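You operate a simulated robot arm through the tools that you are given. There is no shell and no other tool. Be economical: measure what you need, move in short steps, check, and stop when the job is done.

The job below is to be done with a simulated two-armed robot. You get a single attempt, and the scene is never put back.

## Task
Pour the pan into the white cup and switch off the warming plate.
Fine: the pan is on the plate, the cup in the drawer; stand it on the tank bench, drawer closed, pan back on the plate; no spill to speak of. Where these are worked on the way, their far stop is far enough and under half their travel is too little: drawer of the tank bench.
Where things are to end (x, y in the base frame): white cup within 60 mm of [510, -480].

Only the result counts: the job must be done as asked and must still hold three seconds after the hand-in. Knocking over, shifting, dropping, spilling or breaking anything else fails it.

## Robot
Two 7-joint arms with four-finger grippers on one trunk, on a base that drives. Base frame: it is fixed to the floor where the robot stands at the start and does not move with it; the origin is under the middle of the robot, x ahead of it, y to its left, z up; the surface under the hand at the start is at about z = 880. Readings come in mm, degrees, newtons and seconds.
The left shoulder is at the start at [40, 181, 1321], the right one opposite. With the tool pointing down near the work surface each hand reaches from about 240 to 820 mm from the robot's upright axis, wherever it stands, measured 20 degrees to its own side. Places, roughly: drawer of the tank bench [500, -200, 800]; knob of the warming plate [500, -200, 900]; small pan (27x11x9 cm) [900, -700, 300]; top of the tank bench [700, -400, 900]; warming plate [600, -100, 900]. Payload 3.67 kg a hand.
The TCP of each hand is the grasp point between the finger pads, 28 mm short of the fingertips. In the tool frame z runs along the fingers and y along their closing line. Largest opening 112 mm; the body of the gripper starts 73 mm behind the TCP.
Orientation is that of the tool frame in the base frame, as a unit quaternion [w, x, y, z]. With the fingers straight down and closing along the base's y, the tool's x points along the base's -x, its y along +y and its z along -z.

## Interface
- The arms move only by the tool move_arm. It takes "left_commands", "right_commands" or both (then of equal length, played together; a hand with none holds still); each is a list of rows, each a list of 7 numbers: the turn, a rotation vector about the base's x, y, z in degrees, then the shift along the base's x, y, z in mm, then the gripper command, from -1 (fully open) to 1 (shut), values between in proportion. In form: [[ax, ay, az, tx, ty, tz, claw], ...]. A call has 1 to 10 rows; each row is the pose to reach, as a shift and turn from the pose commanded when the call began. Each row takes 0.2 s and may step no farther than 50 mm and 8.6 degrees from the row before; otherwise, or with a gripper value out of range, the whole call is refused. Where a pose cannot be reached the arm comes as near as it can. A force on the tool above 40 N (or 10 N above the force at the start of the call, whichever is more), or a blocked arm, ends the call early, and 0.2 s more pass. Each finger halts on what it meets, pressing with about 34 N; the grip force reading is that of the motor and also rises with nothing between the fingers. The clock runs only during rows and for 0.2 s after the last one: add rows that repeat a pose to give the fingers time. The reply holds the time, the measured pose of the TCP, the force on the tool along the base axes, the opening and the grip force, in the units named above and with some noise, with the torque about the TCP (base axes, N m) and any sound that the robot's microphone picked up.
- Cameras (640 x 400 px; columns grow to the right, rows downward): "scene" is now at [84.8, -30.6, 1523.3]; the picture's right is [-0.42, -0.91, 0.00], its down [-0.74, 0.35, -0.57] and it looks along [0.52, -0.24, -0.82] (base axes); focal length 214 px, centre (320, 200). "left" rides on the left gripper at [60, 18, -104] in its tool frame; the picture's right is [-0.29, 0.96, 0.00], its down [-0.80, -0.24, -0.55] and it looks along [-0.53, -0.16, 0.83] (tool axes); focal length 234 px, centre (320, 200). "right" rides on the right gripper at [60, -18, -104] in its tool frame; the picture's right is [0.29, 0.96, 0.00], its down [-0.80, 0.24, -0.55] and it looks along [-0.53, 0.16, 0.83] (tool axes); focal length 234 px, centre (320, 200).
- capture(camera): a new picture of that camera. The clock stands still meanwhile.
- slide_trunk(by): slides the trunk up (or, below 0, down) by that many mm; the arms and the scene camera ride with it, the base frame stays. It gives what a move gives, with no picture.
- steer(legs): drives the robot by 1 to 6 legs, each [ahead, left, turn to the left] in mm, mm and degrees, along the robot's own axes; the way and the turn of a leg run together, so that a leg with both is an arc; at most 1500 mm and 180 degrees a leg. The arms and the cameras ride along, it lands a little off, and it stops where it bumps. It gives what a move gives.
- head_to(pan, tilt): turns the head with the scene camera to pan (to the left, within 86 degrees either way) and tilt (down, from -29 to 69), counted from straight ahead of the robot. It gives what a move gives.
- point_at(camera, pixels): for up to 12 pixels [column, row] of the newest picture of that camera ("zoom" is the newest enlarged one), the place [x, y, z] in the base frame of the surface seen there, good to about 2 mm. The clock stands still meanwhile.
- close_up(camera, box): a new picture of the part [left, top, right, bottom] of that camera's present view, enlarged. The clock stands still meanwhile.
- sign_off(): hands the job in; it is judged then, once.

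Work in short steps. Measure before you move; look again where a grasp or a placing could have gone wrong, and mend it. You have 80 turns and 58 pictures in all, those below and enlarged ones among them. Open the grippers and draw the arms clear of the work before you hand the job in, unless the task says otherwise; then end with one line.

The tools are called after ">>>" by a JSON object that holds its "op" and its "data". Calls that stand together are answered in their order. move_arm: Moves the arms, as the interface text tells. Its arguments: {"type":"object","properties":{"left_commands":{"type":"array","items":{"type":"array","items":{"type":"number"}}},"right_commands":{"type":"array","items":{"type":"array","items":{"type":"number"}}}},"required":[]} The other tools are called the same way: slide_trunk (by) slides the trunk up or down; steer (legs) drives the base; head_to (pan, tilt) turns the head that bears the scene camera; capture (camera) takes a picture; point_at (camera, pixels) gives the place of the surface under pixels of a picture; close_up (camera, box) takes an enlarged picture of a part of a camera's view; sign_off () hands the job in.

At the start:

```text
time_s: 0.0
left_ee_pos: [427.5, 31.8, 1237.8]
left_tcp_rot: [-0.001, 0.0, 1.0, 0.0]
left_ft_force: [0.4, -0.6, -0.4]
left_ft_torque: [0.01, 0.0, -0.01]
left_gripper_width: 111.8
left_gripper_force: 0.0
right_ee_pos: [432.9, -490.2, 1261.0]
right_tcp_rot: [0.0, 0.0, 1.0, 0.0]
right_ft_force: [0.4, -0.3, -1.4]
right_ft_torque: [0.0, 0.01, 0.03]
right_gripper_width: 112.0
right_gripper_force: 0.0
trunk travel left (down, up): [-441.0, 73.0]
robot x, y, heading: [0.5, -2.1, -0.0]
head pan, tilt: [-25.1, 55.3]
```

scene: 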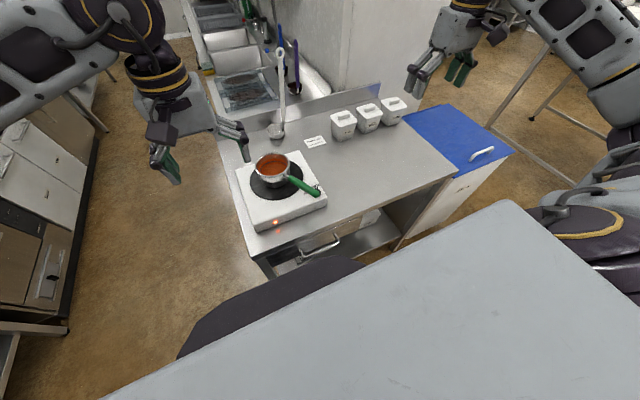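
right: 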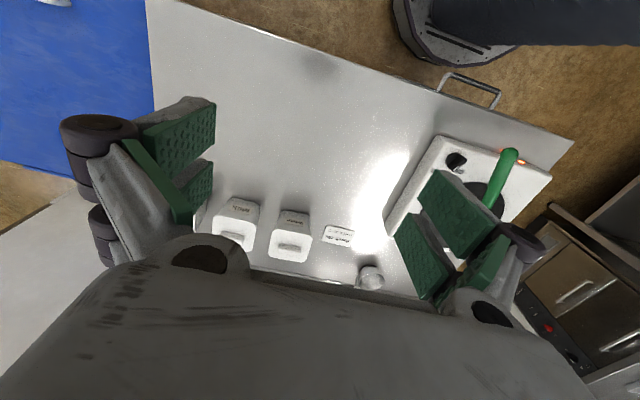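
left: 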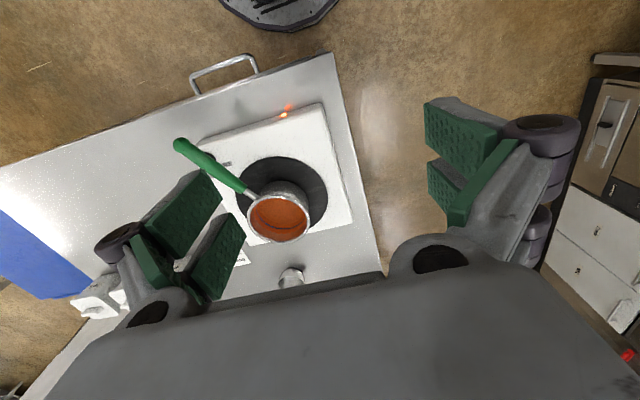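

The scene shows the pan at (272,168), its green handle to (318,190), plate at (280,195), drawer handle at (320,247). I take an enlarged look first.

>>> {"op": "close_up", "data": {"camera": "scene", "box": [220, 120, 420, 280]}}

>>> {"op": "point_at", "data": {"camera": "scene", "pixels": [[272, 168], [318, 190], [300, 183], [320, 247], [304, 256], [338, 239], [275, 222], [240, 170], [257, 229], [325, 200], [276, 278], [455, 172]]}}

```text
2.50 times, centred on (320, 200) of scene
```

zoom: 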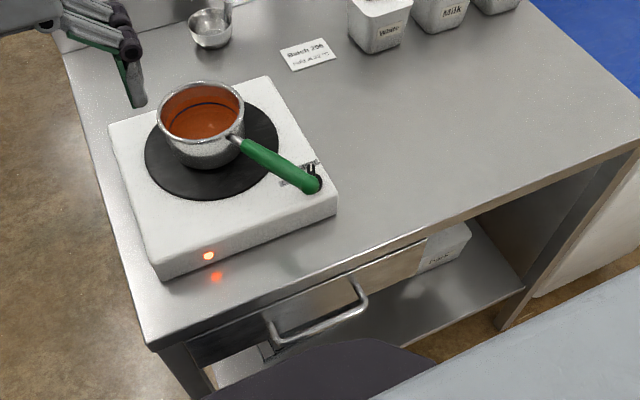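

```text
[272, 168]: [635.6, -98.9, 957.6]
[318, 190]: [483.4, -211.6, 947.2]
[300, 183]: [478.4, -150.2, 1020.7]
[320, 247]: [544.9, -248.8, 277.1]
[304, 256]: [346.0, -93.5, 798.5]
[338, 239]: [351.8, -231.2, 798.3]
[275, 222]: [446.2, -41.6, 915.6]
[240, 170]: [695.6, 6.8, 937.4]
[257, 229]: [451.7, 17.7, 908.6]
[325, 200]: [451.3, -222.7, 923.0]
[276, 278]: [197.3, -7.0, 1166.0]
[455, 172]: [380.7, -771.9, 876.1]
```

I measure details on the enlarged picture: handle ends, pan rim, plate corners, knob and front edge of the bench.

>>> {"op": "point_at", "data": {"camera": "zoom", "pixels": [[270, 342], [362, 300], [320, 322], [160, 125], [243, 118], [205, 85], [200, 125], [240, 142], [280, 163], [312, 184], [155, 345], [636, 150]]}}

>>> {"op": "point_at", "data": {"camera": "zoom", "pixels": [[158, 268], [335, 200], [268, 80], [110, 130], [209, 256], [316, 168], [290, 182], [425, 245], [192, 355], [400, 200], [300, 300], [210, 35]]}}

>>> {"op": "close_up", "data": {"camera": "right", "box": [380, 60, 580, 260]}}

>>> {"op": "close_up", "data": {"camera": "left", "box": [160, 40, 360, 260]}}

```text
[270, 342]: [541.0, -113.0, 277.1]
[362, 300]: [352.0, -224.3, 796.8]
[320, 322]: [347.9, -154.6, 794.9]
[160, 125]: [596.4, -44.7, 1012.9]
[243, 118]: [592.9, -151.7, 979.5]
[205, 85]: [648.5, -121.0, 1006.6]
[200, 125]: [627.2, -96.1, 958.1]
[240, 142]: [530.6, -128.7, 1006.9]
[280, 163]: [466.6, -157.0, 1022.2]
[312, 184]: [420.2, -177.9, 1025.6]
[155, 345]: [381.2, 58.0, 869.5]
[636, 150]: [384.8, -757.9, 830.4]
```

```text
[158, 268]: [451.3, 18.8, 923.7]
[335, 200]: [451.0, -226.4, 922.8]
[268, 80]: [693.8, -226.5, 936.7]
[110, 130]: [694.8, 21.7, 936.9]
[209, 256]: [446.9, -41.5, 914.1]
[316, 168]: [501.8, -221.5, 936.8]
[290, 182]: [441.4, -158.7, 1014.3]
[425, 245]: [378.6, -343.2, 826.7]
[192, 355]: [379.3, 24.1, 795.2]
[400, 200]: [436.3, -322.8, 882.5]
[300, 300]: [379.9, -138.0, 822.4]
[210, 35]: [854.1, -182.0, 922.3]
```

```text
2.00 times, centred on (480, 160) of right
```

zoom: 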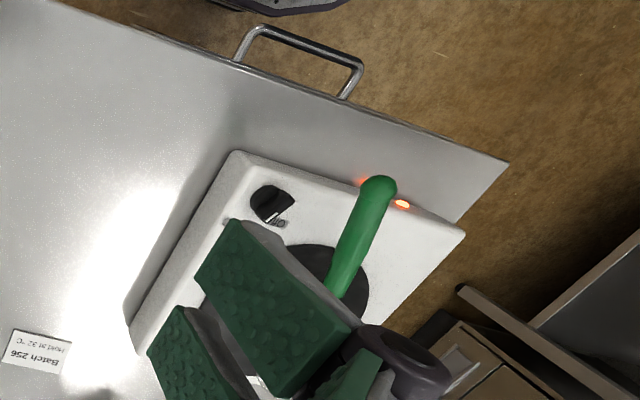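

```text
1.82 times, centred on (260, 150) of left
```

zoom: 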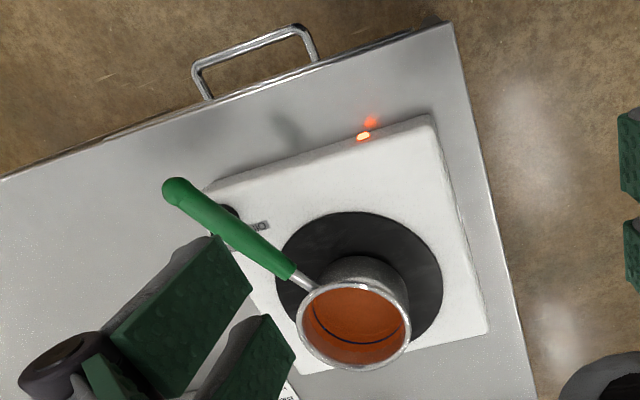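

Bench front is at x≈380, top z≈880; the drawer bar lies at x≈350, y -93…-231, z≈797. I back up 300 mm to have room for pulling the drawer, then look at its handle.

>>> {"op": "steer", "data": {"legs": [[-300, 0, 0]]}}

>>> {"op": "head_to", "data": {"pan": -15, "tilt": 45}}

>>> {"op": "capture", "data": {"camera": "scene"}}

```text
time_s: 2.1
left_ee_pos: [130.7, 32.5, 1238.0]
left_tcp_rot: [-0.001, -0.001, 1.0, -0.001]
left_ft_force: [0.6, -0.1, 0.3]
left_ft_torque: [0.01, 0.04, -0.02]
left_gripper_width: 112.0
left_gripper_force: 0.0
right_ee_pos: [135.5, -490.1, 1260.8]
right_tcp_rot: [0.0, 0.0, 1.0, 0.0]
right_ft_force: [-0.2, -0.2, -0.4]
right_ft_torque: [-0.02, 0.04, 0.0]
right_gripper_width: 112.1
right_gripper_force: 0.0
trunk travel left (down, up): [-441.0, 73.0]
robot x, y, heading: [-294.8, -2.1, -0.0]
head pan, tilt: [-25.1, 55.3]
```

```text
time_s: 2.8
left_ee_pos: [129.1, 32.8, 1237.6]
left_tcp_rot: [0.0, -0.001, 1.0, 0.0]
left_ft_force: [0.2, -0.3, 0.1]
left_ft_torque: [0.01, -0.02, -0.02]
left_gripper_width: 111.9
left_gripper_force: 0.1
right_ee_pos: [134.9, -488.1, 1261.5]
right_tcp_rot: [0.0, 0.0, 1.0, 0.001]
right_ft_force: [-0.5, 0.5, 0.0]
right_ft_torque: [0.0, -0.07, 0.05]
right_gripper_width: 112.0
right_gripper_force: 0.0
trunk travel left (down, up): [-441.0, 73.0]
robot x, y, heading: [-298.1, -2.3, -0.1]
head pan, tilt: [-15.0, 45.0]
```

```text
51 pictures are left
```

scene: 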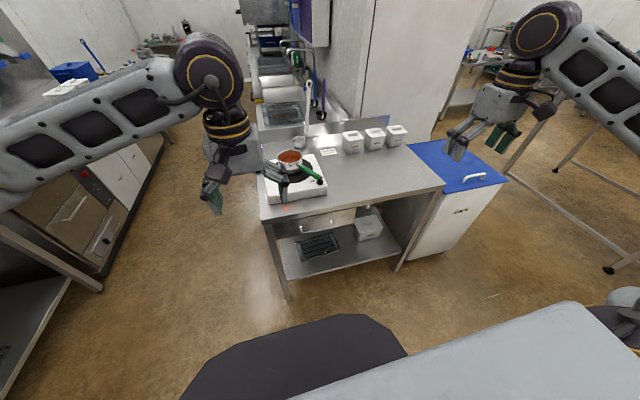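

The drawer front is seen around (325,220). I enlarge it to see the bar.

>>> {"op": "close_up", "data": {"camera": "scene", "box": [250, 150, 410, 250]}}

```text
4.00 times, centred on (330, 200) of scene
```

zoom: 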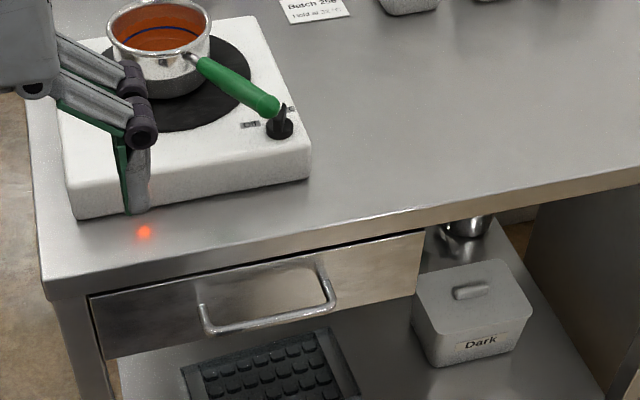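

>>> {"op": "point_at", "data": {"camera": "zoom", "pixels": [[204, 331], [270, 319], [330, 305], [202, 308], [322, 262], [100, 345], [410, 285], [425, 240], [92, 300], [280, 130], [280, 108], [250, 125]]}}

```text
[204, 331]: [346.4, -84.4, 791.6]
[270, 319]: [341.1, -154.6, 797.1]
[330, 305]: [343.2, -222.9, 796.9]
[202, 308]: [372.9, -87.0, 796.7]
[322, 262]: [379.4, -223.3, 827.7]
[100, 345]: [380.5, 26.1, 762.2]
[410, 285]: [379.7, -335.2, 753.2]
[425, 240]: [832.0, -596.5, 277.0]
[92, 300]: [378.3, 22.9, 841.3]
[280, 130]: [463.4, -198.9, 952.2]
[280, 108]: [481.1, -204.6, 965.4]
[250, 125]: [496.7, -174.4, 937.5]
```

The bar is at x≈345, y -84…-225, z≈797; drawer spans y 25…-338. I bring the right hand in front of the bench with the closing line turned along x.

>>> {"op": "move_arm", "data": {"right_commands": [[0, 0, -8.6, 14, 32, -22, -1], [0, 0, -17.2, 28, 64, -44, -1], [0, 0, -25.8, 42, 96, -66, -1], [0, 0, -34.4, 56, 128, -88, -1], [0, 0, -43, 70, 160, -110, -1], [0, 0, -51.6, 84, 192, -132, -1], [0, 0, -60.2, 98, 224, -154, -1], [0, 0, -68.8, 112, 256, -176, -1], [0, 0, -77.4, 126, 288, -198, -1], [0, 0, -86, 140, 320, -220, -1]]}}

```text
time_s: 5.0
left_ee_pos: [129.9, 34.0, 1236.6]
left_tcp_rot: [-0.001, -0.001, 1.0, -0.001]
left_ft_force: [-0.5, 0.7, -0.3]
left_ft_torque: [0.0, 0.0, -0.03]
left_gripper_width: 112.1
left_gripper_force: 0.0
right_ee_pos: [275.4, -169.0, 1039.3]
right_tcp_rot: [0.001, 0.683, 0.73, -0.001]
right_ft_force: [0.4, 0.3, 0.4]
right_ft_torque: [0.01, 0.0, 0.01]
right_gripper_width: 112.0
right_gripper_force: 0.1
trunk travel left (down, up): [-441.0, 73.0]
robot x, y, heading: [-298.7, 1.6, 0.0]
head pan, tilt: [-15.0, 45.0]
```

The hand is at (275,-169,1039), tool y along +x. I tilt it 20° and lower it to just before the bar with ~30 mm opening.

>>> {"op": "move_arm", "data": {"right_commands": [[0, -6, -1, 10, 4, -40, 0.46], [0, -12, -2, 20, 8, -80, 0.46], [0, -17, -3, 30, 12, -120, 0.46], [0, -20, -4, 39, 14, -154, 0.46], [0, -20, -4, 39, 14, -154, 0.46], [0, -20, -4, 39, 14, -154, 0.46]]}}

>>> {"op": "capture", "data": {"camera": "right"}}

```text
time_s: 6.4
left_ee_pos: [128.6, 32.4, 1237.5]
left_tcp_rot: [0.0, 0.0, 1.0, 0.0]
left_ft_force: [0.5, 0.1, -0.3]
left_ft_torque: [0.0, -0.02, 0.02]
left_gripper_width: 111.9
left_gripper_force: 0.1
right_ee_pos: [313.8, -153.0, 885.8]
right_tcp_rot: [0.127, 0.697, 0.696, 0.118]
right_ft_force: [-0.8, -0.4, -0.7]
right_ft_torque: [-0.03, 0.0, 0.02]
right_gripper_width: 30.1
right_gripper_force: 0.1
trunk travel left (down, up): [-441.0, 73.0]
robot x, y, heading: [-298.1, -1.5, 0.3]
head pan, tilt: [-15.0, 45.0]
```

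```text
49 pictures are left
```

right: 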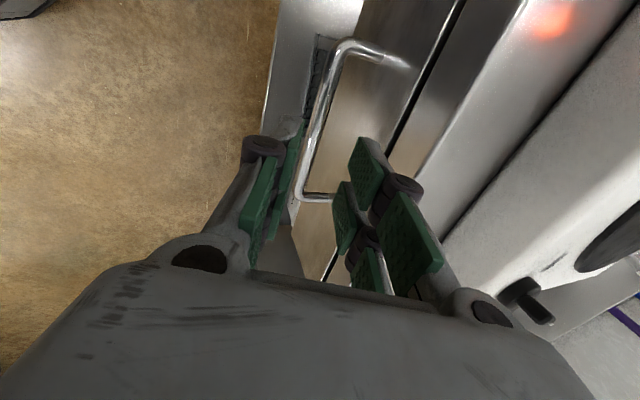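

The bar at (320,130) passes between the pads. I go down along the fingers and close.

>>> {"op": "move_arm", "data": {"right_commands": [[0, 0, 0, 10, 0, -27, 0.46], [0, 0, 0, 20, 0, -54, 0.46], [0, 0, 0, 29, 0, -80, 0.46], [0, 0, 0, 29, 0, -80, 0.46], [0, 0, 0, 29, 0, -80, 1], [0, 0, 0, 29, 0, -80, 1], [0, 0, 0, 29, 0, -80, 1]]}}

```text
time_s: 8.0
left_ee_pos: [128.5, 30.8, 1237.6]
left_tcp_rot: [0.001, -0.001, 1.0, -0.001]
left_ft_force: [-0.3, -0.2, 0.5]
left_ft_torque: [0.02, 0.0, 0.01]
left_gripper_width: 112.0
left_gripper_force: 0.1
right_ee_pos: [339.8, -155.2, 804.3]
right_tcp_rot: [0.125, 0.697, 0.696, 0.117]
right_ft_force: [-14.5, 1.1, -10.8]
right_ft_torque: [0.61, 0.24, -1.46]
right_gripper_width: 11.5
right_gripper_force: 45.0
trunk travel left (down, up): [-441.0, 73.0]
robot x, y, heading: [-298.2, -0.1, 0.1]
head pan, tilt: [-15.0, 45.0]
```

The bar is gripped (11.5 mm). I pull back 240 mm.

>>> {"op": "move_arm", "data": {"right_commands": [[0, 0, 0, -25, 0, 0, 1], [0, 0, 0, -50, 0, 0, 1], [0, 0, 0, -75, 0, 0, 1], [0, 0, 0, -100, 0, 0, 1], [0, 0, 0, -125, 0, 0, 1], [0, 0, 0, -150, 0, 0, 1], [0, 0, 0, -175, 0, 0, 1], [0, 0, 0, -200, 0, 0, 1], [0, 0, 0, -225, 0, 0, 1], [0, 0, 0, -245, 0, 0, 1]]}}

>>> {"op": "capture", "data": {"camera": "scene"}}

```text
time_s: 10.0
left_ee_pos: [126.1, 32.3, 1238.4]
left_tcp_rot: [0.0, -0.001, 1.0, 0.0]
left_ft_force: [-0.4, -0.3, -0.8]
left_ft_torque: [0.03, -0.01, -0.03]
left_gripper_width: 112.0
left_gripper_force: 0.0
right_ee_pos: [128.6, -157.1, 805.4]
right_tcp_rot: [0.126, 0.695, 0.698, 0.116]
right_ft_force: [-1.4, 4.8, -8.8]
right_ft_torque: [-0.62, 0.19, -2.54]
right_gripper_width: 11.9
right_gripper_force: 44.6
trunk travel left (down, up): [-441.0, 73.0]
robot x, y, heading: [-299.7, 0.1, 0.1]
head pan, tilt: [-15.0, 45.0]
stopped in row 9 (right hand): the force on the tool passed its limit at 59 N (the readings are from after the stop); the commanded pose is now the measured one
```

```text
48 pictures are left
```

scene: 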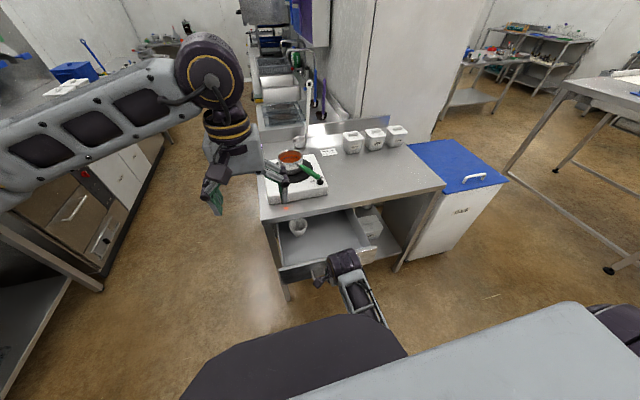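

The drawer met its stop at ~211 mm. The cup stands in it at about (298,226); I enlarge and measure.

>>> {"op": "close_up", "data": {"camera": "scene", "box": [250, 180, 410, 280]}}

>>> {"op": "point_at", "data": {"camera": "scene", "pixels": [[298, 219], [298, 226], [292, 226], [305, 226], [320, 240], [298, 236], [300, 268], [345, 235], [366, 250]]}}

```text
4.00 times, centred on (330, 230) of scene
```

zoom: 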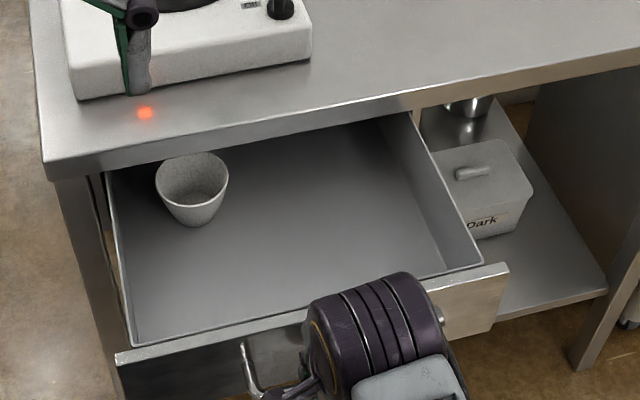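

```text
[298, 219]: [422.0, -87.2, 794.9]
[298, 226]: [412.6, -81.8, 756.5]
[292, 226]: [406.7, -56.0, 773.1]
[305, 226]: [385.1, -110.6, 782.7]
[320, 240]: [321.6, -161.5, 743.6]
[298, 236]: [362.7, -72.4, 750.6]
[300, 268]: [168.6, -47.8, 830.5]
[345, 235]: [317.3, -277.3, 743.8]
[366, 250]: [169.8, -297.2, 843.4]
```

>>> {"op": "point_at", "data": {"camera": "zoom", "pixels": [[156, 180], [228, 182], [178, 157], [190, 201], [193, 190], [190, 224], [193, 212], [220, 200], [170, 205], [205, 160], [300, 230], [118, 250]]}}

```text
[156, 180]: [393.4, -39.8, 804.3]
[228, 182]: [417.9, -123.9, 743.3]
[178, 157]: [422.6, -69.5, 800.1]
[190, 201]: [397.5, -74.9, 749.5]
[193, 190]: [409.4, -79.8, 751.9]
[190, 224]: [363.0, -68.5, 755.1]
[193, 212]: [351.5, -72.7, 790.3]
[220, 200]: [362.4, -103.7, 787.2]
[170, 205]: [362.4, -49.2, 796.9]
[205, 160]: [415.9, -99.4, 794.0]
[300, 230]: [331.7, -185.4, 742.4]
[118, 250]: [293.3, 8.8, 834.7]
```

Cup rim: z≈803, diameter ≈75, centre ≈(388,-76), base z 743; wall slopes about like my tilted fingers. I release the bar and back out along the fingers.

>>> {"op": "move_arm", "data": {"right_commands": [[0, 0, 0, 0, 0, 0, 0.4], [0, 0, 0, 0, 0, 0, 0.4], [0, 0, 0, -10, 0, 27, 0.4], [0, 0, 0, -20, 0, 54, 0.4], [0, 0, 0, -30, 0, 81, 0.4], [0, 0, 0, -10, 10, 115, 0.28], [0, 0, 0, 30, 25, 125, 0.28], [0, 0, 0, 75, 40, 125, 0.28], [0, 0, 0, 120, 60, 125, 0.28], [0, 0, 0, 160, 80, 125, 0.28]]}}

>>> {"op": "capture", "data": {"camera": "right"}}

>>> {"op": "close_up", "data": {"camera": "scene", "box": [250, 170, 410, 270]}}

```text
time_s: 11.2
left_ee_pos: [128.2, 33.1, 1237.9]
left_tcp_rot: [0.0, -0.001, 1.0, 0.0]
left_ft_force: [-0.2, 1.0, -0.6]
left_ft_torque: [-0.01, -0.03, -0.01]
left_gripper_width: 112.2
left_gripper_force: 0.1
right_ee_pos: [106.5, -206.5, 876.5]
right_tcp_rot: [0.187, 0.658, 0.725, 0.073]
right_ft_force: [-0.8, 0.1, -0.7]
right_ft_torque: [0.0, 0.01, 0.0]
right_gripper_width: 33.6
right_gripper_force: 0.0
trunk travel left (down, up): [-441.0, 73.0]
robot x, y, heading: [-297.1, 0.1, 0.2]
head pan, tilt: [-15.0, 45.0]
stopped in row 5 (right hand): the arm was blocked; the commanded pose is now the measured one
```

```text
46 pictures are left
```

right: 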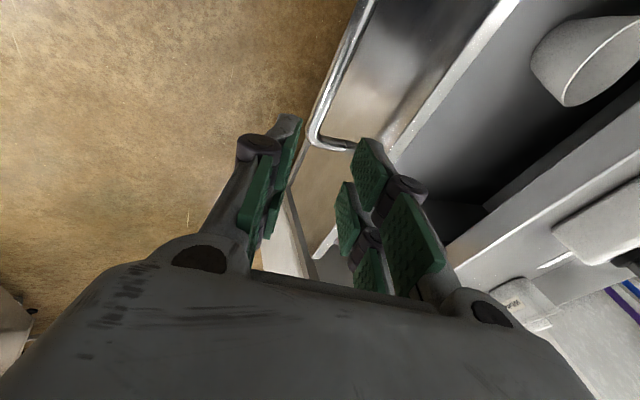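

```text
4.00 times, centred on (330, 220) of scene
```

zoom: 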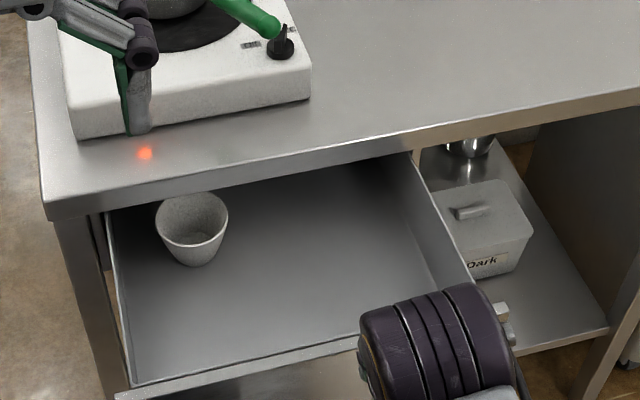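

The arm ran into its own limit near the body (hand now at (106,-206,876), turned by ~10°). I move it up and forward again, restoring the orientation, to above the cup's near rim.

>>> {"op": "move_arm", "data": {"right_commands": [[2, 0.3, -0.8, 20, 15, 35, 0.28], [4, 0.6, -1.6, 60, 35, 60, 0.28], [6, 0.9, -2.4, 100, 58, 64, 0.28], [8, 1.2, -3.2, 140, 82, 64, 0.28], [9.4, 1.5, -4, 180, 106, 64, 0.28], [9.4, 1.5, -4, 222, 130, 64, 0.28], [9.4, 1.5, -4, 222, 130, 30, 0.28], [9.4, 1.5, -4, 222, 130, 14, 0.28], [9.4, 1.5, -4, 222, 130, 14, 0.28]]}}

>>> {"op": "capture", "data": {"camera": "right"}}

>>> {"op": "close_up", "data": {"camera": "scene", "box": [250, 170, 410, 270]}}

```text
refused: row 2 steps farther than a row can; nothing moved
```

```text
44 pictures are left
```

right: 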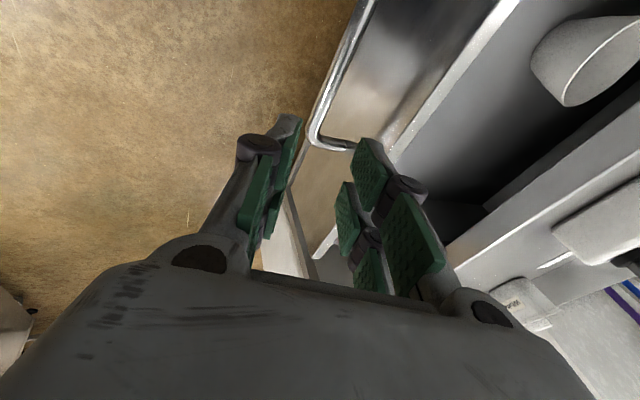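

```text
4.00 times, centred on (330, 220) of scene
```

zoom: 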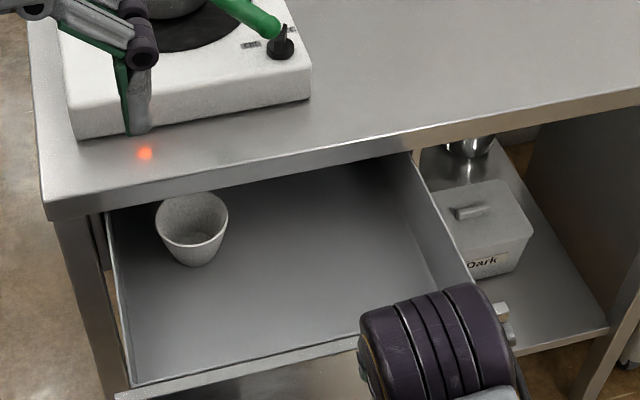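

Row 2 was slightly too long; I send the same path with shorter steps.

>>> {"op": "move_arm", "data": {"right_commands": [[2, 0.3, -0.8, 20, 15, 35, 0.28], [4, 0.6, -1.6, 55, 32, 60, 0.28], [6, 0.9, -2.4, 95, 55, 64, 0.28], [8, 1.2, -3.2, 135, 79, 64, 0.28], [9.4, 1.5, -4, 177, 103, 64, 0.28], [9.4, 1.5, -4, 219, 128, 64, 0.28], [9.4, 1.5, -4, 222, 130, 30, 0.28], [9.4, 1.5, -4, 222, 130, 14, 0.28], [9.4, 1.5, -4, 222, 130, 14, 0.28]]}}

>>> {"op": "capture", "data": {"camera": "right"}}

>>> {"op": "close_up", "data": {"camera": "scene", "box": [250, 170, 410, 270]}}

```text
time_s: 11.8
left_ee_pos: [130.4, 32.6, 1236.8]
left_tcp_rot: [0.0, 0.0, 1.0, 0.0]
left_ft_force: [0.2, -0.3, 0.5]
left_ft_torque: [0.01, 0.03, -0.02]
left_gripper_width: 112.1
left_gripper_force: 0.1
right_ee_pos: [148.1, -238.8, 914.7]
right_tcp_rot: [0.22, 0.638, 0.738, 0.017]
right_ft_force: [0.3, -0.3, -0.2]
right_ft_torque: [0.01, 0.01, 0.02]
right_gripper_width: 40.5
right_gripper_force: 0.1
trunk travel left (down, up): [-441.0, 73.0]
robot x, y, heading: [-296.4, 2.0, 0.0]
head pan, tilt: [-15.0, 45.0]
stopped in row 3 (right hand): the arm was blocked; the commanded pose is now the measured one
```

```text
42 pictures are left
```

right: 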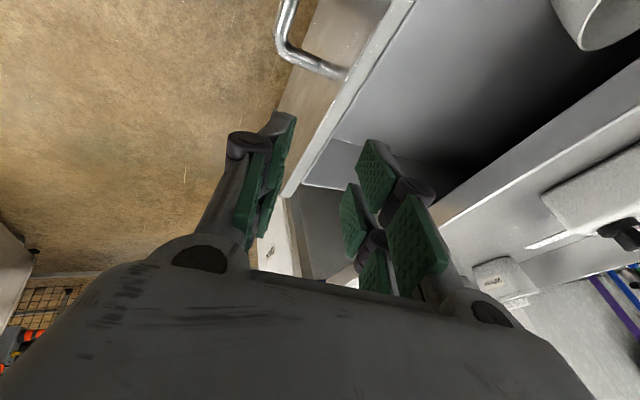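

```text
4.00 times, centred on (330, 220) of scene
```

zoom: 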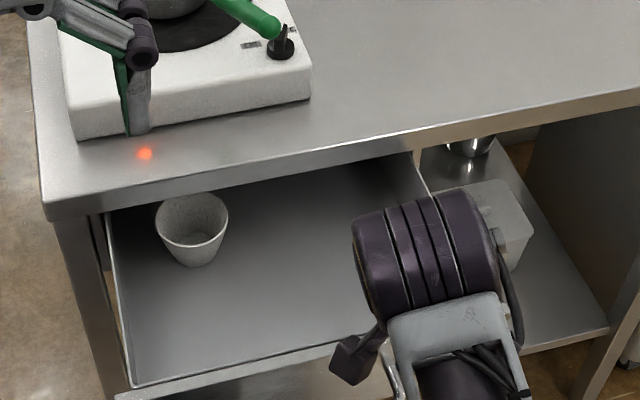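

The arm slid aside to (148,-239,915), blocked near its limits. I go straight forward and up with the present orientation first.

>>> {"op": "move_arm", "data": {"right_commands": [[0, 0, 0, 35, 0, 15, 0.28], [0, 0, 0, 70, 0, 30, 0.28], [0, 0, 0, 105, 0, 35, 0.28], [0, 0, 0, 140, 0, 35, 0.28]]}}

```text
time_s: 12.5
left_ee_pos: [130.2, 31.9, 1237.3]
left_tcp_rot: [-0.001, -0.001, 1.0, -0.001]
left_ft_force: [-0.6, 0.3, 0.2]
left_ft_torque: [0.02, -0.02, 0.0]
left_gripper_width: 112.1
left_gripper_force: 0.0
right_ee_pos: [228.0, -300.8, 939.2]
right_tcp_rot: [0.262, 0.622, 0.736, -0.049]
right_ft_force: [-0.3, 0.0, 0.5]
right_ft_torque: [0.0, 0.05, -0.01]
right_gripper_width: 40.0
right_gripper_force: 0.1
trunk travel left (down, up): [-441.0, 73.0]
robot x, y, heading: [-298.1, -2.4, 0.0]
head pan, tilt: [-15.0, 45.0]
stopped in row 3 (right hand): the arm was blocked; the commanded pose is now the measured one
```

Still limited, so I unwind the wrist to the start orientation while rising, and will pick another orientation for the cup.

>>> {"op": "move_arm", "data": {"right_commands": [[0.6, 3.3, 7.8, 0, 0, 12, -1], [1.2, 6.6, 15.7, 0, 0, 24, -1], [1.9, 9.9, 23.5, 0, 0, 36, -1], [2.5, 13.2, 31.3, 0, 0, 48, -1], [3.1, 16.5, 39.1, 0, 0, 60, -1], [3.7, 19.8, 47, 0, 0, 72, -1], [4.3, 23.1, 54.8, 0, 0, 84, -1], [5, 26.4, 62.6, 0, 0, 96, -1], [5.6, 29.7, 70.5, 0, 0, 108, -1], [6.2, 33, 78.3, 0, 0, 120, -1]]}}

```text
time_s: 14.2
left_ee_pos: [129.8, 31.7, 1237.3]
left_tcp_rot: [0.0, -0.001, 1.0, 0.0]
left_ft_force: [0.2, -0.2, 0.7]
left_ft_torque: [0.01, -0.03, 0.01]
left_gripper_width: 112.0
left_gripper_force: 0.1
right_ee_pos: [222.7, -386.5, 1033.1]
right_tcp_rot: [0.101, 0.228, 0.963, -0.101]
right_ft_force: [0.2, 0.0, -1.0]
right_ft_torque: [-0.01, -0.02, 0.03]
right_gripper_width: 111.9
right_gripper_force: 0.1
right hand out of reach, approached as far as the arm can: row 7, 8
trunk travel left (down, up): [-441.0, 73.0]
robot x, y, heading: [-300.9, 0.7, 0.0]
head pan, tilt: [-15.0, 45.0]
stopped in row 8 (right hand): the arm was blocked; the commanded pose is now the measured one
```

Unwinding is partway; I finish it heading toward the known start posture.

>>> {"op": "move_arm", "data": {"right_commands": [[2, 2, 4.4, -8, -10, 25, -1], [4, 4, 8.8, -16, -20, 50, -1], [6, 6, 13.2, -24, -30, 75, -1], [8, 8, 17.6, -32, -40, 100, -1], [10, 10, 22, -40, -50, 125, -1], [11.7, 11.7, 26.4, -48, -60, 150, -1]]}}

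>>> {"op": "capture", "data": {"camera": "scene"}}

```text
time_s: 15.6
left_ee_pos: [128.7, 32.0, 1238.2]
left_tcp_rot: [0.0, -0.002, 1.0, -0.001]
left_ft_force: [0.1, 0.0, 0.4]
left_ft_torque: [0.0, 0.0, 0.03]
left_gripper_width: 112.2
left_gripper_force: 0.0
right_ee_pos: [189.2, -485.0, 1177.8]
right_tcp_rot: [0.001, -0.002, 1.0, 0.0]
right_ft_force: [0.8, -0.2, 0.7]
right_ft_torque: [-0.03, 0.02, 0.01]
right_gripper_width: 112.2
right_gripper_force: 0.1
right hand out of reach, approached as far as the arm can: row 2, 3, 4, 5, 6
trunk travel left (down, up): [-441.0, 73.0]
robot x, y, heading: [-298.2, -2.0, 0.2]
head pan, tilt: [-15.0, 45.0]
```

```text
40 pictures are left
```

scene: 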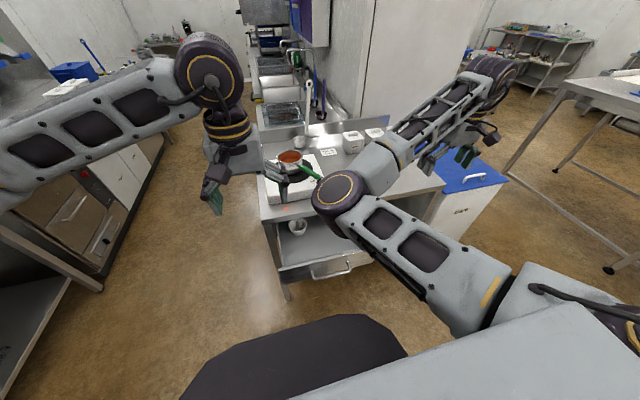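

The right elbow has swung inward, so the left arm will take the cup. I check where the right elbow and forearm are first.

>>> {"op": "point_at", "data": {"camera": "scene", "pixels": [[337, 190], [320, 205], [400, 150], [346, 178], [330, 268], [298, 222], [283, 270]]}}

```text
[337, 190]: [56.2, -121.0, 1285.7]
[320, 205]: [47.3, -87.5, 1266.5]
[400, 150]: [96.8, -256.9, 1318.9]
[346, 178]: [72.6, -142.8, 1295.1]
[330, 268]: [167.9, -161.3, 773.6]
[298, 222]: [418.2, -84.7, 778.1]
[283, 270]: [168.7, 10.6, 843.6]
```

Right elbow is at (56,-121,1285); I send the right hand outward while the left hand descends in front of the drawer, yawing 60°.

>>> {"op": "move_arm", "data": {"left_commands": [[0, 0, 6, 16, -6, -27, -1], [0, 0, 12, 32, -12, -54, -1], [0, 0, 18, 48, -18, -81, -1], [0, 0, 24, 64, -24, -108, -1], [0, 0, 30, 80, -30, -135, -1], [0, 0, 36, 96, -36, -162, -1], [0, 0, 42, 112, -42, -189, -1], [0, 0, 48, 128, -48, -216, -1], [0, 0, 54, 144, -54, -243, 0.2], [0, 0, 60, 161, -62, -277, 0.28]], "right_commands": [[0, 0, 0, 0, -20, 5, -1], [0, 0, 0, 0, -40, 10, -1], [0, 0, 0, 0, -60, 15, -1], [0, 0, 0, 0, -80, 20, -1], [0, 0, 0, 0, -100, 25, -1], [0, 0, 0, 0, -120, 30, -1], [0, 0, 0, 0, -140, 35, -1], [0, 0, 0, 0, -150, 40, -1], [0, 0, 0, 0, -150, 40, -1], [0, 0, 0, 0, -150, 40, -1]]}}

```text
time_s: 17.8
left_ee_pos: [289.6, -31.8, 959.4]
left_tcp_rot: [0.0, -0.502, 0.865, 0.0]
left_ft_force: [1.1, 0.1, -0.8]
left_ft_torque: [0.0, 0.0, -0.02]
left_gripper_width: 42.8
left_gripper_force: 1.0
right_ee_pos: [189.5, -638.6, 1218.7]
right_tcp_rot: [0.0, 0.001, 1.0, 0.001]
right_ft_force: [0.2, -0.5, -0.5]
right_ft_torque: [0.01, -0.03, 0.01]
right_gripper_width: 112.0
right_gripper_force: 0.1
trunk travel left (down, up): [-441.0, 73.0]
robot x, y, heading: [-296.2, -2.6, 0.3]
head pan, tilt: [-15.0, 45.0]
```

Both went well. Now I tilt the left hand 20° and come to the pre-grasp above the cup's near-left wall at (336,-46,872).

>>> {"op": "move_arm", "data": {"left_commands": [[-3.5, -6, 0, 15, -5, -30, 0.28], [-7, -12, 0, 30, -10, -60, 0.28], [-10, -17.3, 0, 46, -14, -87, 0.28], [-10, -17.3, 0, 46, -14, -87, 0.28]]}}

>>> {"op": "capture", "data": {"camera": "left"}}

>>> {"op": "close_up", "data": {"camera": "scene", "box": [250, 170, 410, 270]}}

```text
time_s: 18.8
left_ee_pos: [334.4, -44.1, 872.7]
left_tcp_rot: [0.087, -0.493, 0.852, -0.15]
left_ft_force: [0.3, 1.0, 0.2]
left_ft_torque: [0.01, -0.01, 0.03]
left_gripper_width: 40.3
left_gripper_force: 0.2
right_ee_pos: [188.9, -637.4, 1218.5]
right_tcp_rot: [0.001, 0.0, 1.0, 0.0]
right_ft_force: [0.4, 0.6, -0.5]
right_ft_torque: [-0.04, 0.0, -0.02]
right_gripper_width: 112.1
right_gripper_force: 0.1
trunk travel left (down, up): [-441.0, 73.0]
robot x, y, heading: [-298.4, -3.0, 0.2]
head pan, tilt: [-15.0, 45.0]
```

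```text
39 pictures are left
```

left: 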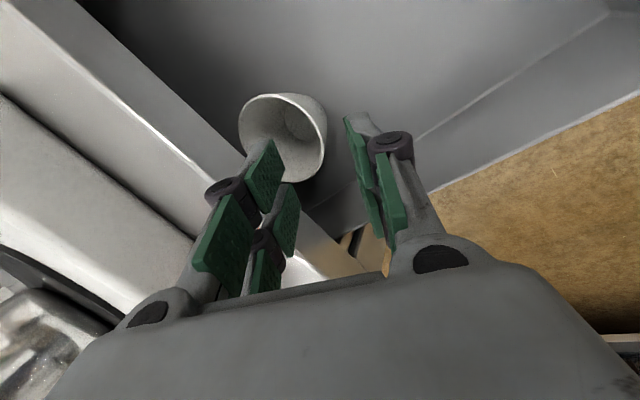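

```text
4.00 times, centred on (330, 220) of scene
```

zoom: 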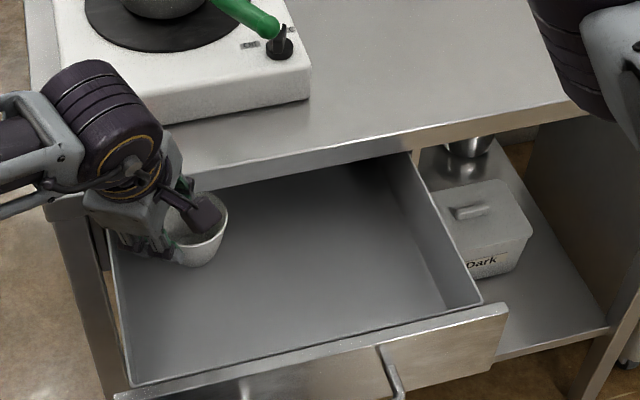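

I measure the cup rim from the left wrist picture: (240,120), (283,94), (327,130), (318,168), (290,181) and inside bottom.

>>> {"op": "point_at", "data": {"camera": "left", "pixels": [[241, 122], [270, 95], [300, 96], [322, 115], [325, 150], [312, 174], [293, 181], [300, 125], [322, 125], [318, 165]]}}

```text
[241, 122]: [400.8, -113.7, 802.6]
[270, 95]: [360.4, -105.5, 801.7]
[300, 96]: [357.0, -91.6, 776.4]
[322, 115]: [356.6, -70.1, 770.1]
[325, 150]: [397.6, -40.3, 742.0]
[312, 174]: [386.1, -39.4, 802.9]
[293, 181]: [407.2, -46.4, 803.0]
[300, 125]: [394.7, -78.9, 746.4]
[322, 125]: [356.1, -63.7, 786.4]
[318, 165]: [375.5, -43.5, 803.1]
```

Rim centre ≈(387,-77), radius ≈38, z 803. I go down so the near-left wall sits between the pads, then close.

>>> {"op": "move_arm", "data": {"left_commands": [[0, 0, 0, 7, -5, -23, 0.28], [0, 0, 0, 15, -10, -46, 0.28], [0, 0, 0, 22.5, -15, -69, 0.28], [0, 0, 0, 22.5, -15, -69, 0.28], [0, 0, 0, 22.5, -15, -69, 1], [0, 0, 0, 22.5, -15, -69, 1], [0, 0, 0, 22.5, -15, -69, 1]]}}

>>> {"op": "capture", "data": {"camera": "left"}}

```text
time_s: 20.4
left_ee_pos: [357.3, -59.1, 804.1]
left_tcp_rot: [0.087, -0.493, 0.853, -0.15]
left_ft_force: [0.2, 0.5, 0.5]
left_ft_torque: [0.0, -0.04, 0.0]
left_gripper_width: 13.0
left_gripper_force: 34.4
right_ee_pos: [188.3, -638.1, 1219.3]
right_tcp_rot: [0.0, 0.0, 1.0, 0.0]
right_ft_force: [-0.1, -0.1, -0.7]
right_ft_torque: [0.0, 0.01, -0.02]
right_gripper_width: 111.5
right_gripper_force: 0.2
trunk travel left (down, up): [-441.0, 73.0]
robot x, y, heading: [-297.6, 1.4, -0.1]
head pan, tilt: [-15.0, 45.0]
```

```text
37 pictures are left
```

left: 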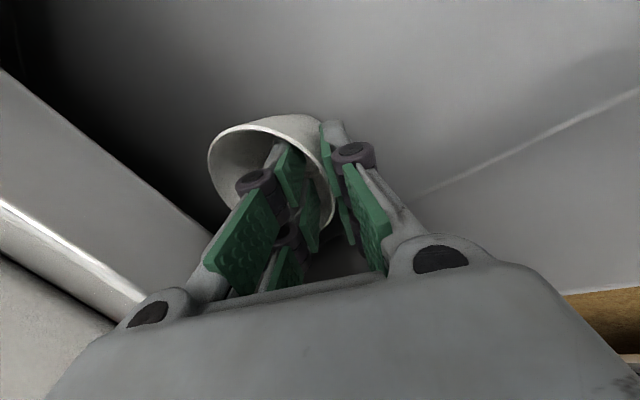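

The wall is gripped (13 mm). I lift 10 mm, draw back 80 mm out from under the bench edge, then raise.

>>> {"op": "move_arm", "data": {"left_commands": [[0, 0, 0, 0, 0, 8, 1], [0, 0, 0, -20, 0, 10, 1], [0, 0, 0, -50, 0, 10, 1], [0, 0, 0, -80, 0, 10, 1], [0, 0, 0, -80, 0, 10, 1], [0, 0, 0, -80, 0, 50, 1], [0, 0, 0, -80, 0, 95, 1], [0, 0, 0, -80, 0, 140, 1], [0, 0, 0, -80, 0, 185, 1], [0, 0, 0, -80, 0, 220, 1]]}}

>>> {"op": "capture", "data": {"camera": "scene"}}

```text
time_s: 22.6
left_ee_pos: [278.4, -59.9, 1026.2]
left_tcp_rot: [0.086, -0.493, 0.853, -0.149]
left_ft_force: [-1.1, -1.0, -0.3]
left_ft_torque: [0.03, 0.01, -0.02]
left_gripper_width: 12.4
left_gripper_force: 33.7
right_ee_pos: [189.5, -638.7, 1218.9]
right_tcp_rot: [0.001, 0.0, 1.0, 0.0]
right_ft_force: [0.6, -0.1, 0.3]
right_ft_torque: [0.0, 0.01, -0.02]
right_gripper_width: 111.9
right_gripper_force: 0.0
trunk travel left (down, up): [-441.0, 73.0]
robot x, y, heading: [-302.0, -5.0, 0.0]
head pan, tilt: [-15.0, 45.0]
```

```text
36 pictures are left
```

scene: 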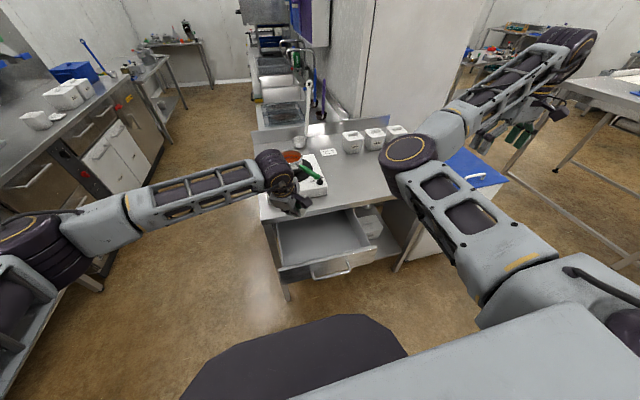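

The drawer is empty and the cup is in the left hand. I back up 120 mm, and bring the left hand outward to the left while the right hand comes in toward the drawer bar.

>>> {"op": "steer", "data": {"legs": [[-120, 0, 0]]}}

>>> {"op": "move_arm", "data": {"left_commands": [[0, 0, 0, 0, 20, 3, 1], [0, 0, 0, 0, 40, 6, 1], [0, 0, 0, 0, 60, 9, 1], [0, 0, 0, 0, 80, 12, 1], [0, 0, 0, 0, 100, 15, 1], [0, 0, 0, 0, 120, 20, 1], [0, 0, 0, 0, 140, 20, 1], [0, 0, 0, 0, 160, 20, 1], [0, 0, 0, 0, 180, 20, 1], [0, 0, 0, 0, 200, 20, 1]], "right_commands": [[0, 0, 0, 0, 20, -20, 1], [0, 0, 0, 0, 40, -40, 1], [0, 0, 0, 0, 70, -60, 1], [0, 0, 0, 0, 100, -85, 1], [0, 0, 0, 0, 135, -110, 1], [0, 0, 0, 0, 170, -135, 1], [0, 0, 0, 0, 205, -160, 1], [0, 0, 0, 0, 240, -185, 1], [0, 0, 0, 0, 275, -210, 1], [0, 0, 0, 0, 310, -235, 1]]}}

>>> {"op": "capture", "data": {"camera": "scene"}}

```text
time_s: 23.8
left_ee_pos: [160.4, -59.6, 1025.3]
left_tcp_rot: [0.085, -0.494, 0.853, -0.149]
left_ft_force: [-0.2, 0.2, -0.5]
left_ft_torque: [0.0, 0.01, -0.01]
left_gripper_width: 12.9
left_gripper_force: 33.3
right_ee_pos: [70.2, -638.8, 1217.7]
right_tcp_rot: [0.0, -0.001, 1.0, -0.001]
right_ft_force: [-0.2, 0.3, 0.4]
right_ft_torque: [-0.02, -0.01, -0.01]
right_gripper_width: 111.9
right_gripper_force: 0.0
trunk travel left (down, up): [-441.0, 73.0]
robot x, y, heading: [-418.4, -1.8, 0.2]
head pan, tilt: [-15.0, 45.0]
```

```text
time_s: 26.1
left_ee_pos: [158.4, 140.2, 1044.7]
left_tcp_rot: [0.087, -0.493, 0.853, -0.151]
left_ft_force: [-0.3, -0.2, -1.0]
left_ft_torque: [-0.03, -0.01, 0.03]
left_gripper_width: 12.9
left_gripper_force: 34.0
right_ee_pos: [78.9, -436.5, 993.5]
right_tcp_rot: [0.02, 0.039, 0.997, -0.071]
right_ft_force: [-0.3, 0.2, 1.0]
right_ft_torque: [-0.01, -0.01, 0.02]
right_gripper_width: 0.0
right_gripper_force: 34.7
right hand out of reach, approached as far as the arm can: row 6, 7, 8, 9, 10
trunk travel left (down, up): [-441.0, 73.0]
robot x, y, heading: [-420.4, -3.8, 0.1]
head pan, tilt: [-15.0, 45.0]
stopped in row 10 (right hand): the arm was blocked; the commanded pose is now the measured one
```

```text
35 pictures are left
```

scene: 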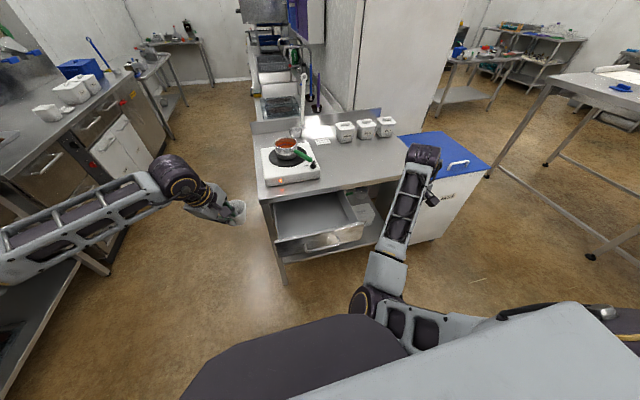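

The right arm can't come farther left in this posture, so I lower it here, bring the cup back a little, and then shift the robot left so that the right fingers face the drawer front at y≈-300.

>>> {"op": "move_arm", "data": {"left_commands": [[0, 0, 0, 0, -24, 5, 1], [0, 0, 0, 0, -48, 10, 1], [0, 0, 0, 0, -72, 15, 1], [0, 0, 0, 0, -96, 20, 1], [0, 0, 0, 0, -120, 20, 1]], "right_commands": [[0, 0, 0, 0, 0, -35, 1], [0, 0, 0, 0, 0, -70, 1], [0, 0, 0, 0, 0, -105, 1], [0, 0, 0, 0, 0, -140, 1], [0, 0, 0, 0, 0, -172, 1]]}}

>>> {"op": "steer", "data": {"legs": [[0, 140, 0]]}}

>>> {"op": "capture", "data": {"camera": "scene"}}

```text
time_s: 27.3
left_ee_pos: [157.8, 21.6, 1065.6]
left_tcp_rot: [0.087, -0.494, 0.852, -0.149]
left_ft_force: [-0.4, 0.1, -1.2]
left_ft_torque: [0.03, 0.0, 0.04]
left_gripper_width: 12.9
left_gripper_force: 34.4
right_ee_pos: [78.8, -431.7, 818.8]
right_tcp_rot: [0.019, 0.037, 0.997, -0.069]
right_ft_force: [0.2, 0.4, -0.7]
right_ft_torque: [0.01, 0.04, -0.03]
right_gripper_width: 0.0
right_gripper_force: 34.0
trunk travel left (down, up): [-441.0, 73.0]
robot x, y, heading: [-421.6, 1.1, 0.0]
head pan, tilt: [-15.0, 45.0]
```

```text
time_s: 28.7
left_ee_pos: [157.5, 159.4, 1065.6]
left_tcp_rot: [0.086, -0.493, 0.852, -0.15]
left_ft_force: [-0.1, -0.5, 0.3]
left_ft_torque: [0.03, 0.01, -0.04]
left_gripper_width: 12.9
left_gripper_force: 33.7
right_ee_pos: [77.7, -296.8, 820.2]
right_tcp_rot: [0.019, 0.039, 0.997, -0.07]
right_ft_force: [-0.2, 0.2, 0.3]
right_ft_torque: [-0.02, 0.0, 0.0]
right_gripper_width: 0.1
right_gripper_force: 33.8
trunk travel left (down, up): [-441.0, 73.0]
robot x, y, heading: [-420.6, 135.7, 0.0]
head pan, tilt: [-15.0, 45.0]
```

```text
34 pictures are left
```

scene: 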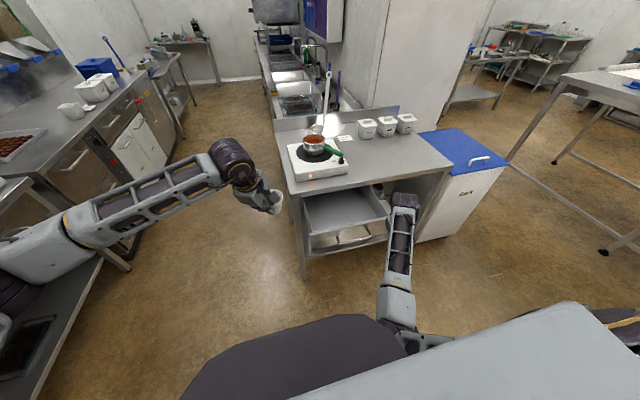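

The right fingertips face the drawer's right part. I push it forward toward closing.

>>> {"op": "move_arm", "data": {"right_commands": [[0, 0, 0, 30, 0, 0, 1], [0, 0, 0, 60, 0, 0, 1], [0, 0, 0, 85, 0, 0, 1], [0, 0, 0, 110, 0, 0, 1], [0, 0, 0, 135, 0, 0, 1], [0, 0, 0, 160, 0, 0, 1], [0, 0, 0, 185, 0, 0, 1], [0, 0, 0, 210, 0, 0, 1], [0, 0, 0, 235, 0, 0, 1], [0, 0, 0, 255, 0, 0, 1]]}}

>>> {"op": "close_up", "data": {"camera": "scene", "box": [270, 130, 430, 280]}}

```text
time_s: 30.9
left_ee_pos: [158.2, 160.9, 1065.9]
left_tcp_rot: [0.086, -0.494, 0.852, -0.15]
left_ft_force: [0.2, -0.1, -0.4]
left_ft_torque: [0.02, 0.02, 0.02]
left_gripper_width: 13.1
left_gripper_force: 34.2
right_ee_pos: [317.4, -295.4, 825.0]
right_tcp_rot: [0.024, 0.039, 0.996, -0.071]
right_ft_force: [0.3, -0.4, 0.2]
right_ft_torque: [0.02, 0.02, 0.01]
right_gripper_width: 0.0
right_gripper_force: 34.0
right hand out of reach, approached as far as the arm can: row 10
trunk travel left (down, up): [-441.0, 73.0]
robot x, y, heading: [-417.0, 139.9, -0.2]
head pan, tilt: [-15.0, 45.0]
```

```text
2.67 times, centred on (350, 205) of scene
```

zoom: 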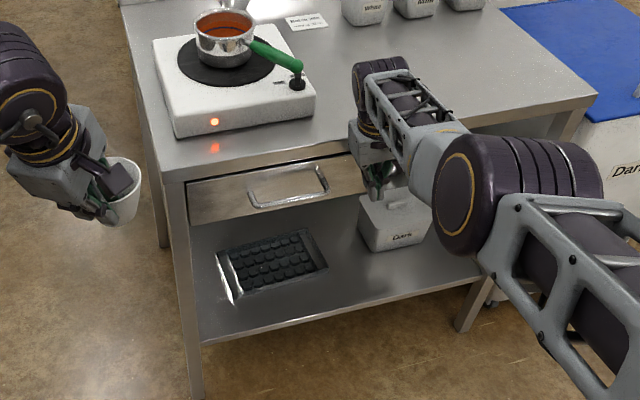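

The drawer is nearly in. I measure its front.

>>> {"op": "point_at", "data": {"camera": "zoom", "pixels": [[220, 200], [345, 178], [195, 185], [290, 205], [180, 240], [300, 150]]}}

```text
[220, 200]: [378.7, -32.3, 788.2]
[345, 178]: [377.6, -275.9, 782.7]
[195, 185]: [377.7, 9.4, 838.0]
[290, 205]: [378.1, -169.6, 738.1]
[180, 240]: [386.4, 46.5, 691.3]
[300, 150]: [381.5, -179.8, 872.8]
```

The drawer front is at x≈378 – closed. I retract the right hand back and up.

>>> {"op": "move_arm", "data": {"right_commands": [[0, 0, 0, -35, 0, 0, 1], [0, 0, 0, -65, 0, 25, 1], [0, 0, 0, -90, -5, 65, 1], [0, 0, 0, -115, -10, 105, 1], [0, 0, 0, -140, -15, 145, 1], [0, 0, 0, -165, -20, 185, 1], [0, 0, 0, -185, -25, 225, 1], [0, 0, 0, -205, -30, 265, 1], [0, 0, 0, -225, -40, 305, 1], [0, 0, 0, -245, -50, 345, 1]]}}

>>> {"op": "steer", "data": {"legs": [[0, -680, 0]]}}

>>> {"op": "head_to", "data": {"pan": 10, "tilt": 45}}

>>> {"op": "capture", "data": {"camera": "scene"}}

```text
time_s: 33.1
left_ee_pos: [156.8, 161.5, 1065.1]
left_tcp_rot: [0.086, -0.494, 0.852, -0.15]
left_ft_force: [-0.5, 0.4, -0.8]
left_ft_torque: [0.01, 0.03, -0.03]
left_gripper_width: 13.1
left_gripper_force: 33.9
right_ee_pos: [69.5, -343.9, 1167.4]
right_tcp_rot: [0.021, 0.038, 0.997, -0.069]
right_ft_force: [0.2, -0.2, -0.2]
right_ft_torque: [0.04, -0.02, -0.02]
right_gripper_width: 0.1
right_gripper_force: 34.1
trunk travel left (down, up): [-441.0, 73.0]
robot x, y, heading: [-416.6, 137.5, -0.0]
head pan, tilt: [-15.0, 45.0]
```

```text
time_s: 36.9
left_ee_pos: [155.7, -524.2, 1065.5]
left_tcp_rot: [0.086, -0.491, 0.854, -0.15]
left_ft_force: [-0.4, -0.5, -1.1]
left_ft_torque: [-0.04, 0.01, -0.02]
left_gripper_width: 12.9
left_gripper_force: 34.2
right_ee_pos: [68.2, -1031.7, 1167.8]
right_tcp_rot: [0.02, 0.042, 0.996, -0.07]
right_ft_force: [-0.3, -0.4, -0.4]
right_ft_torque: [0.01, 0.01, 0.02]
right_gripper_width: 0.3
right_gripper_force: 34.1
trunk travel left (down, up): [-441.0, 73.0]
robot x, y, heading: [-419.9, -542.5, -0.3]
head pan, tilt: [-15.0, 45.0]
```

```text
time_s: 37.8
left_ee_pos: [156.0, -525.1, 1066.1]
left_tcp_rot: [0.087, -0.491, 0.854, -0.15]
left_ft_force: [0.2, -0.3, -0.4]
left_ft_torque: [-0.01, 0.01, 0.02]
left_gripper_width: 12.7
left_gripper_force: 34.4
right_ee_pos: [67.6, -1031.6, 1167.8]
right_tcp_rot: [0.02, 0.041, 0.996, -0.071]
right_ft_force: [0.1, 0.0, -0.3]
right_ft_torque: [-0.01, 0.02, 0.01]
right_gripper_width: 0.0
right_gripper_force: 33.8
trunk travel left (down, up): [-441.0, 73.0]
robot x, y, heading: [-418.1, -542.8, -0.4]
head pan, tilt: [10.0, 45.0]
```

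```text
32 pictures are left
```

scene: 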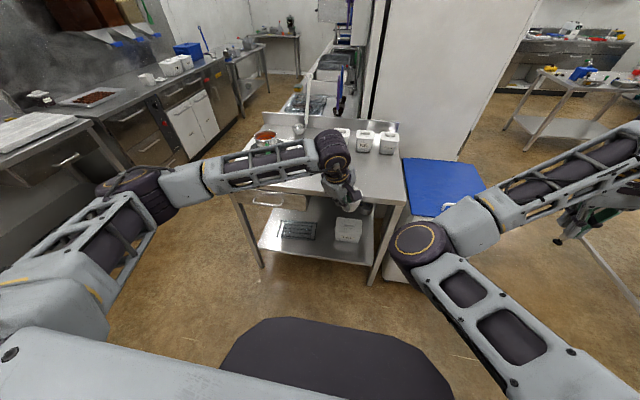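

Path ahead is clear. I drive forward 310 mm; the left hand then hovers over the bench.

>>> {"op": "steer", "data": {"legs": [[310, 0, 0]]}}

>>> {"op": "capture", "data": {"camera": "left"}}

```text
time_s: 40.0
left_ee_pos: [465.6, -531.1, 1066.1]
left_tcp_rot: [0.086, -0.489, 0.855, -0.151]
left_ft_force: [-0.6, 0.1, -0.2]
left_ft_torque: [-0.03, -0.01, -0.02]
left_gripper_width: 12.9
left_gripper_force: 34.0
right_ee_pos: [376.4, -1036.1, 1167.2]
right_tcp_rot: [0.02, 0.043, 0.996, -0.07]
right_ft_force: [-0.4, 0.7, -0.1]
right_ft_torque: [0.0, -0.01, 0.02]
right_gripper_width: 0.0
right_gripper_force: 33.7
trunk travel left (down, up): [-441.0, 73.0]
robot x, y, heading: [-110.1, -547.4, -0.6]
head pan, tilt: [10.0, 45.0]
```

```text
31 pictures are left
```

left: 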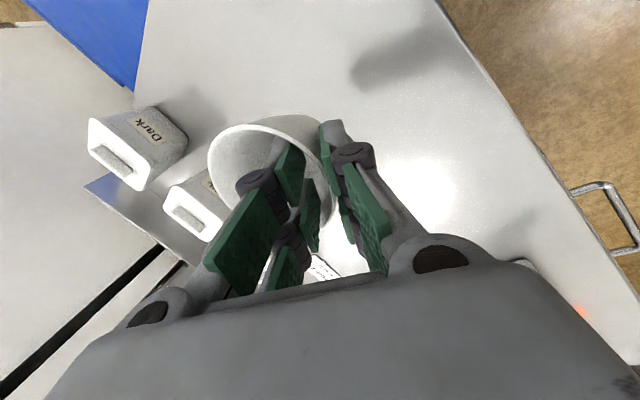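

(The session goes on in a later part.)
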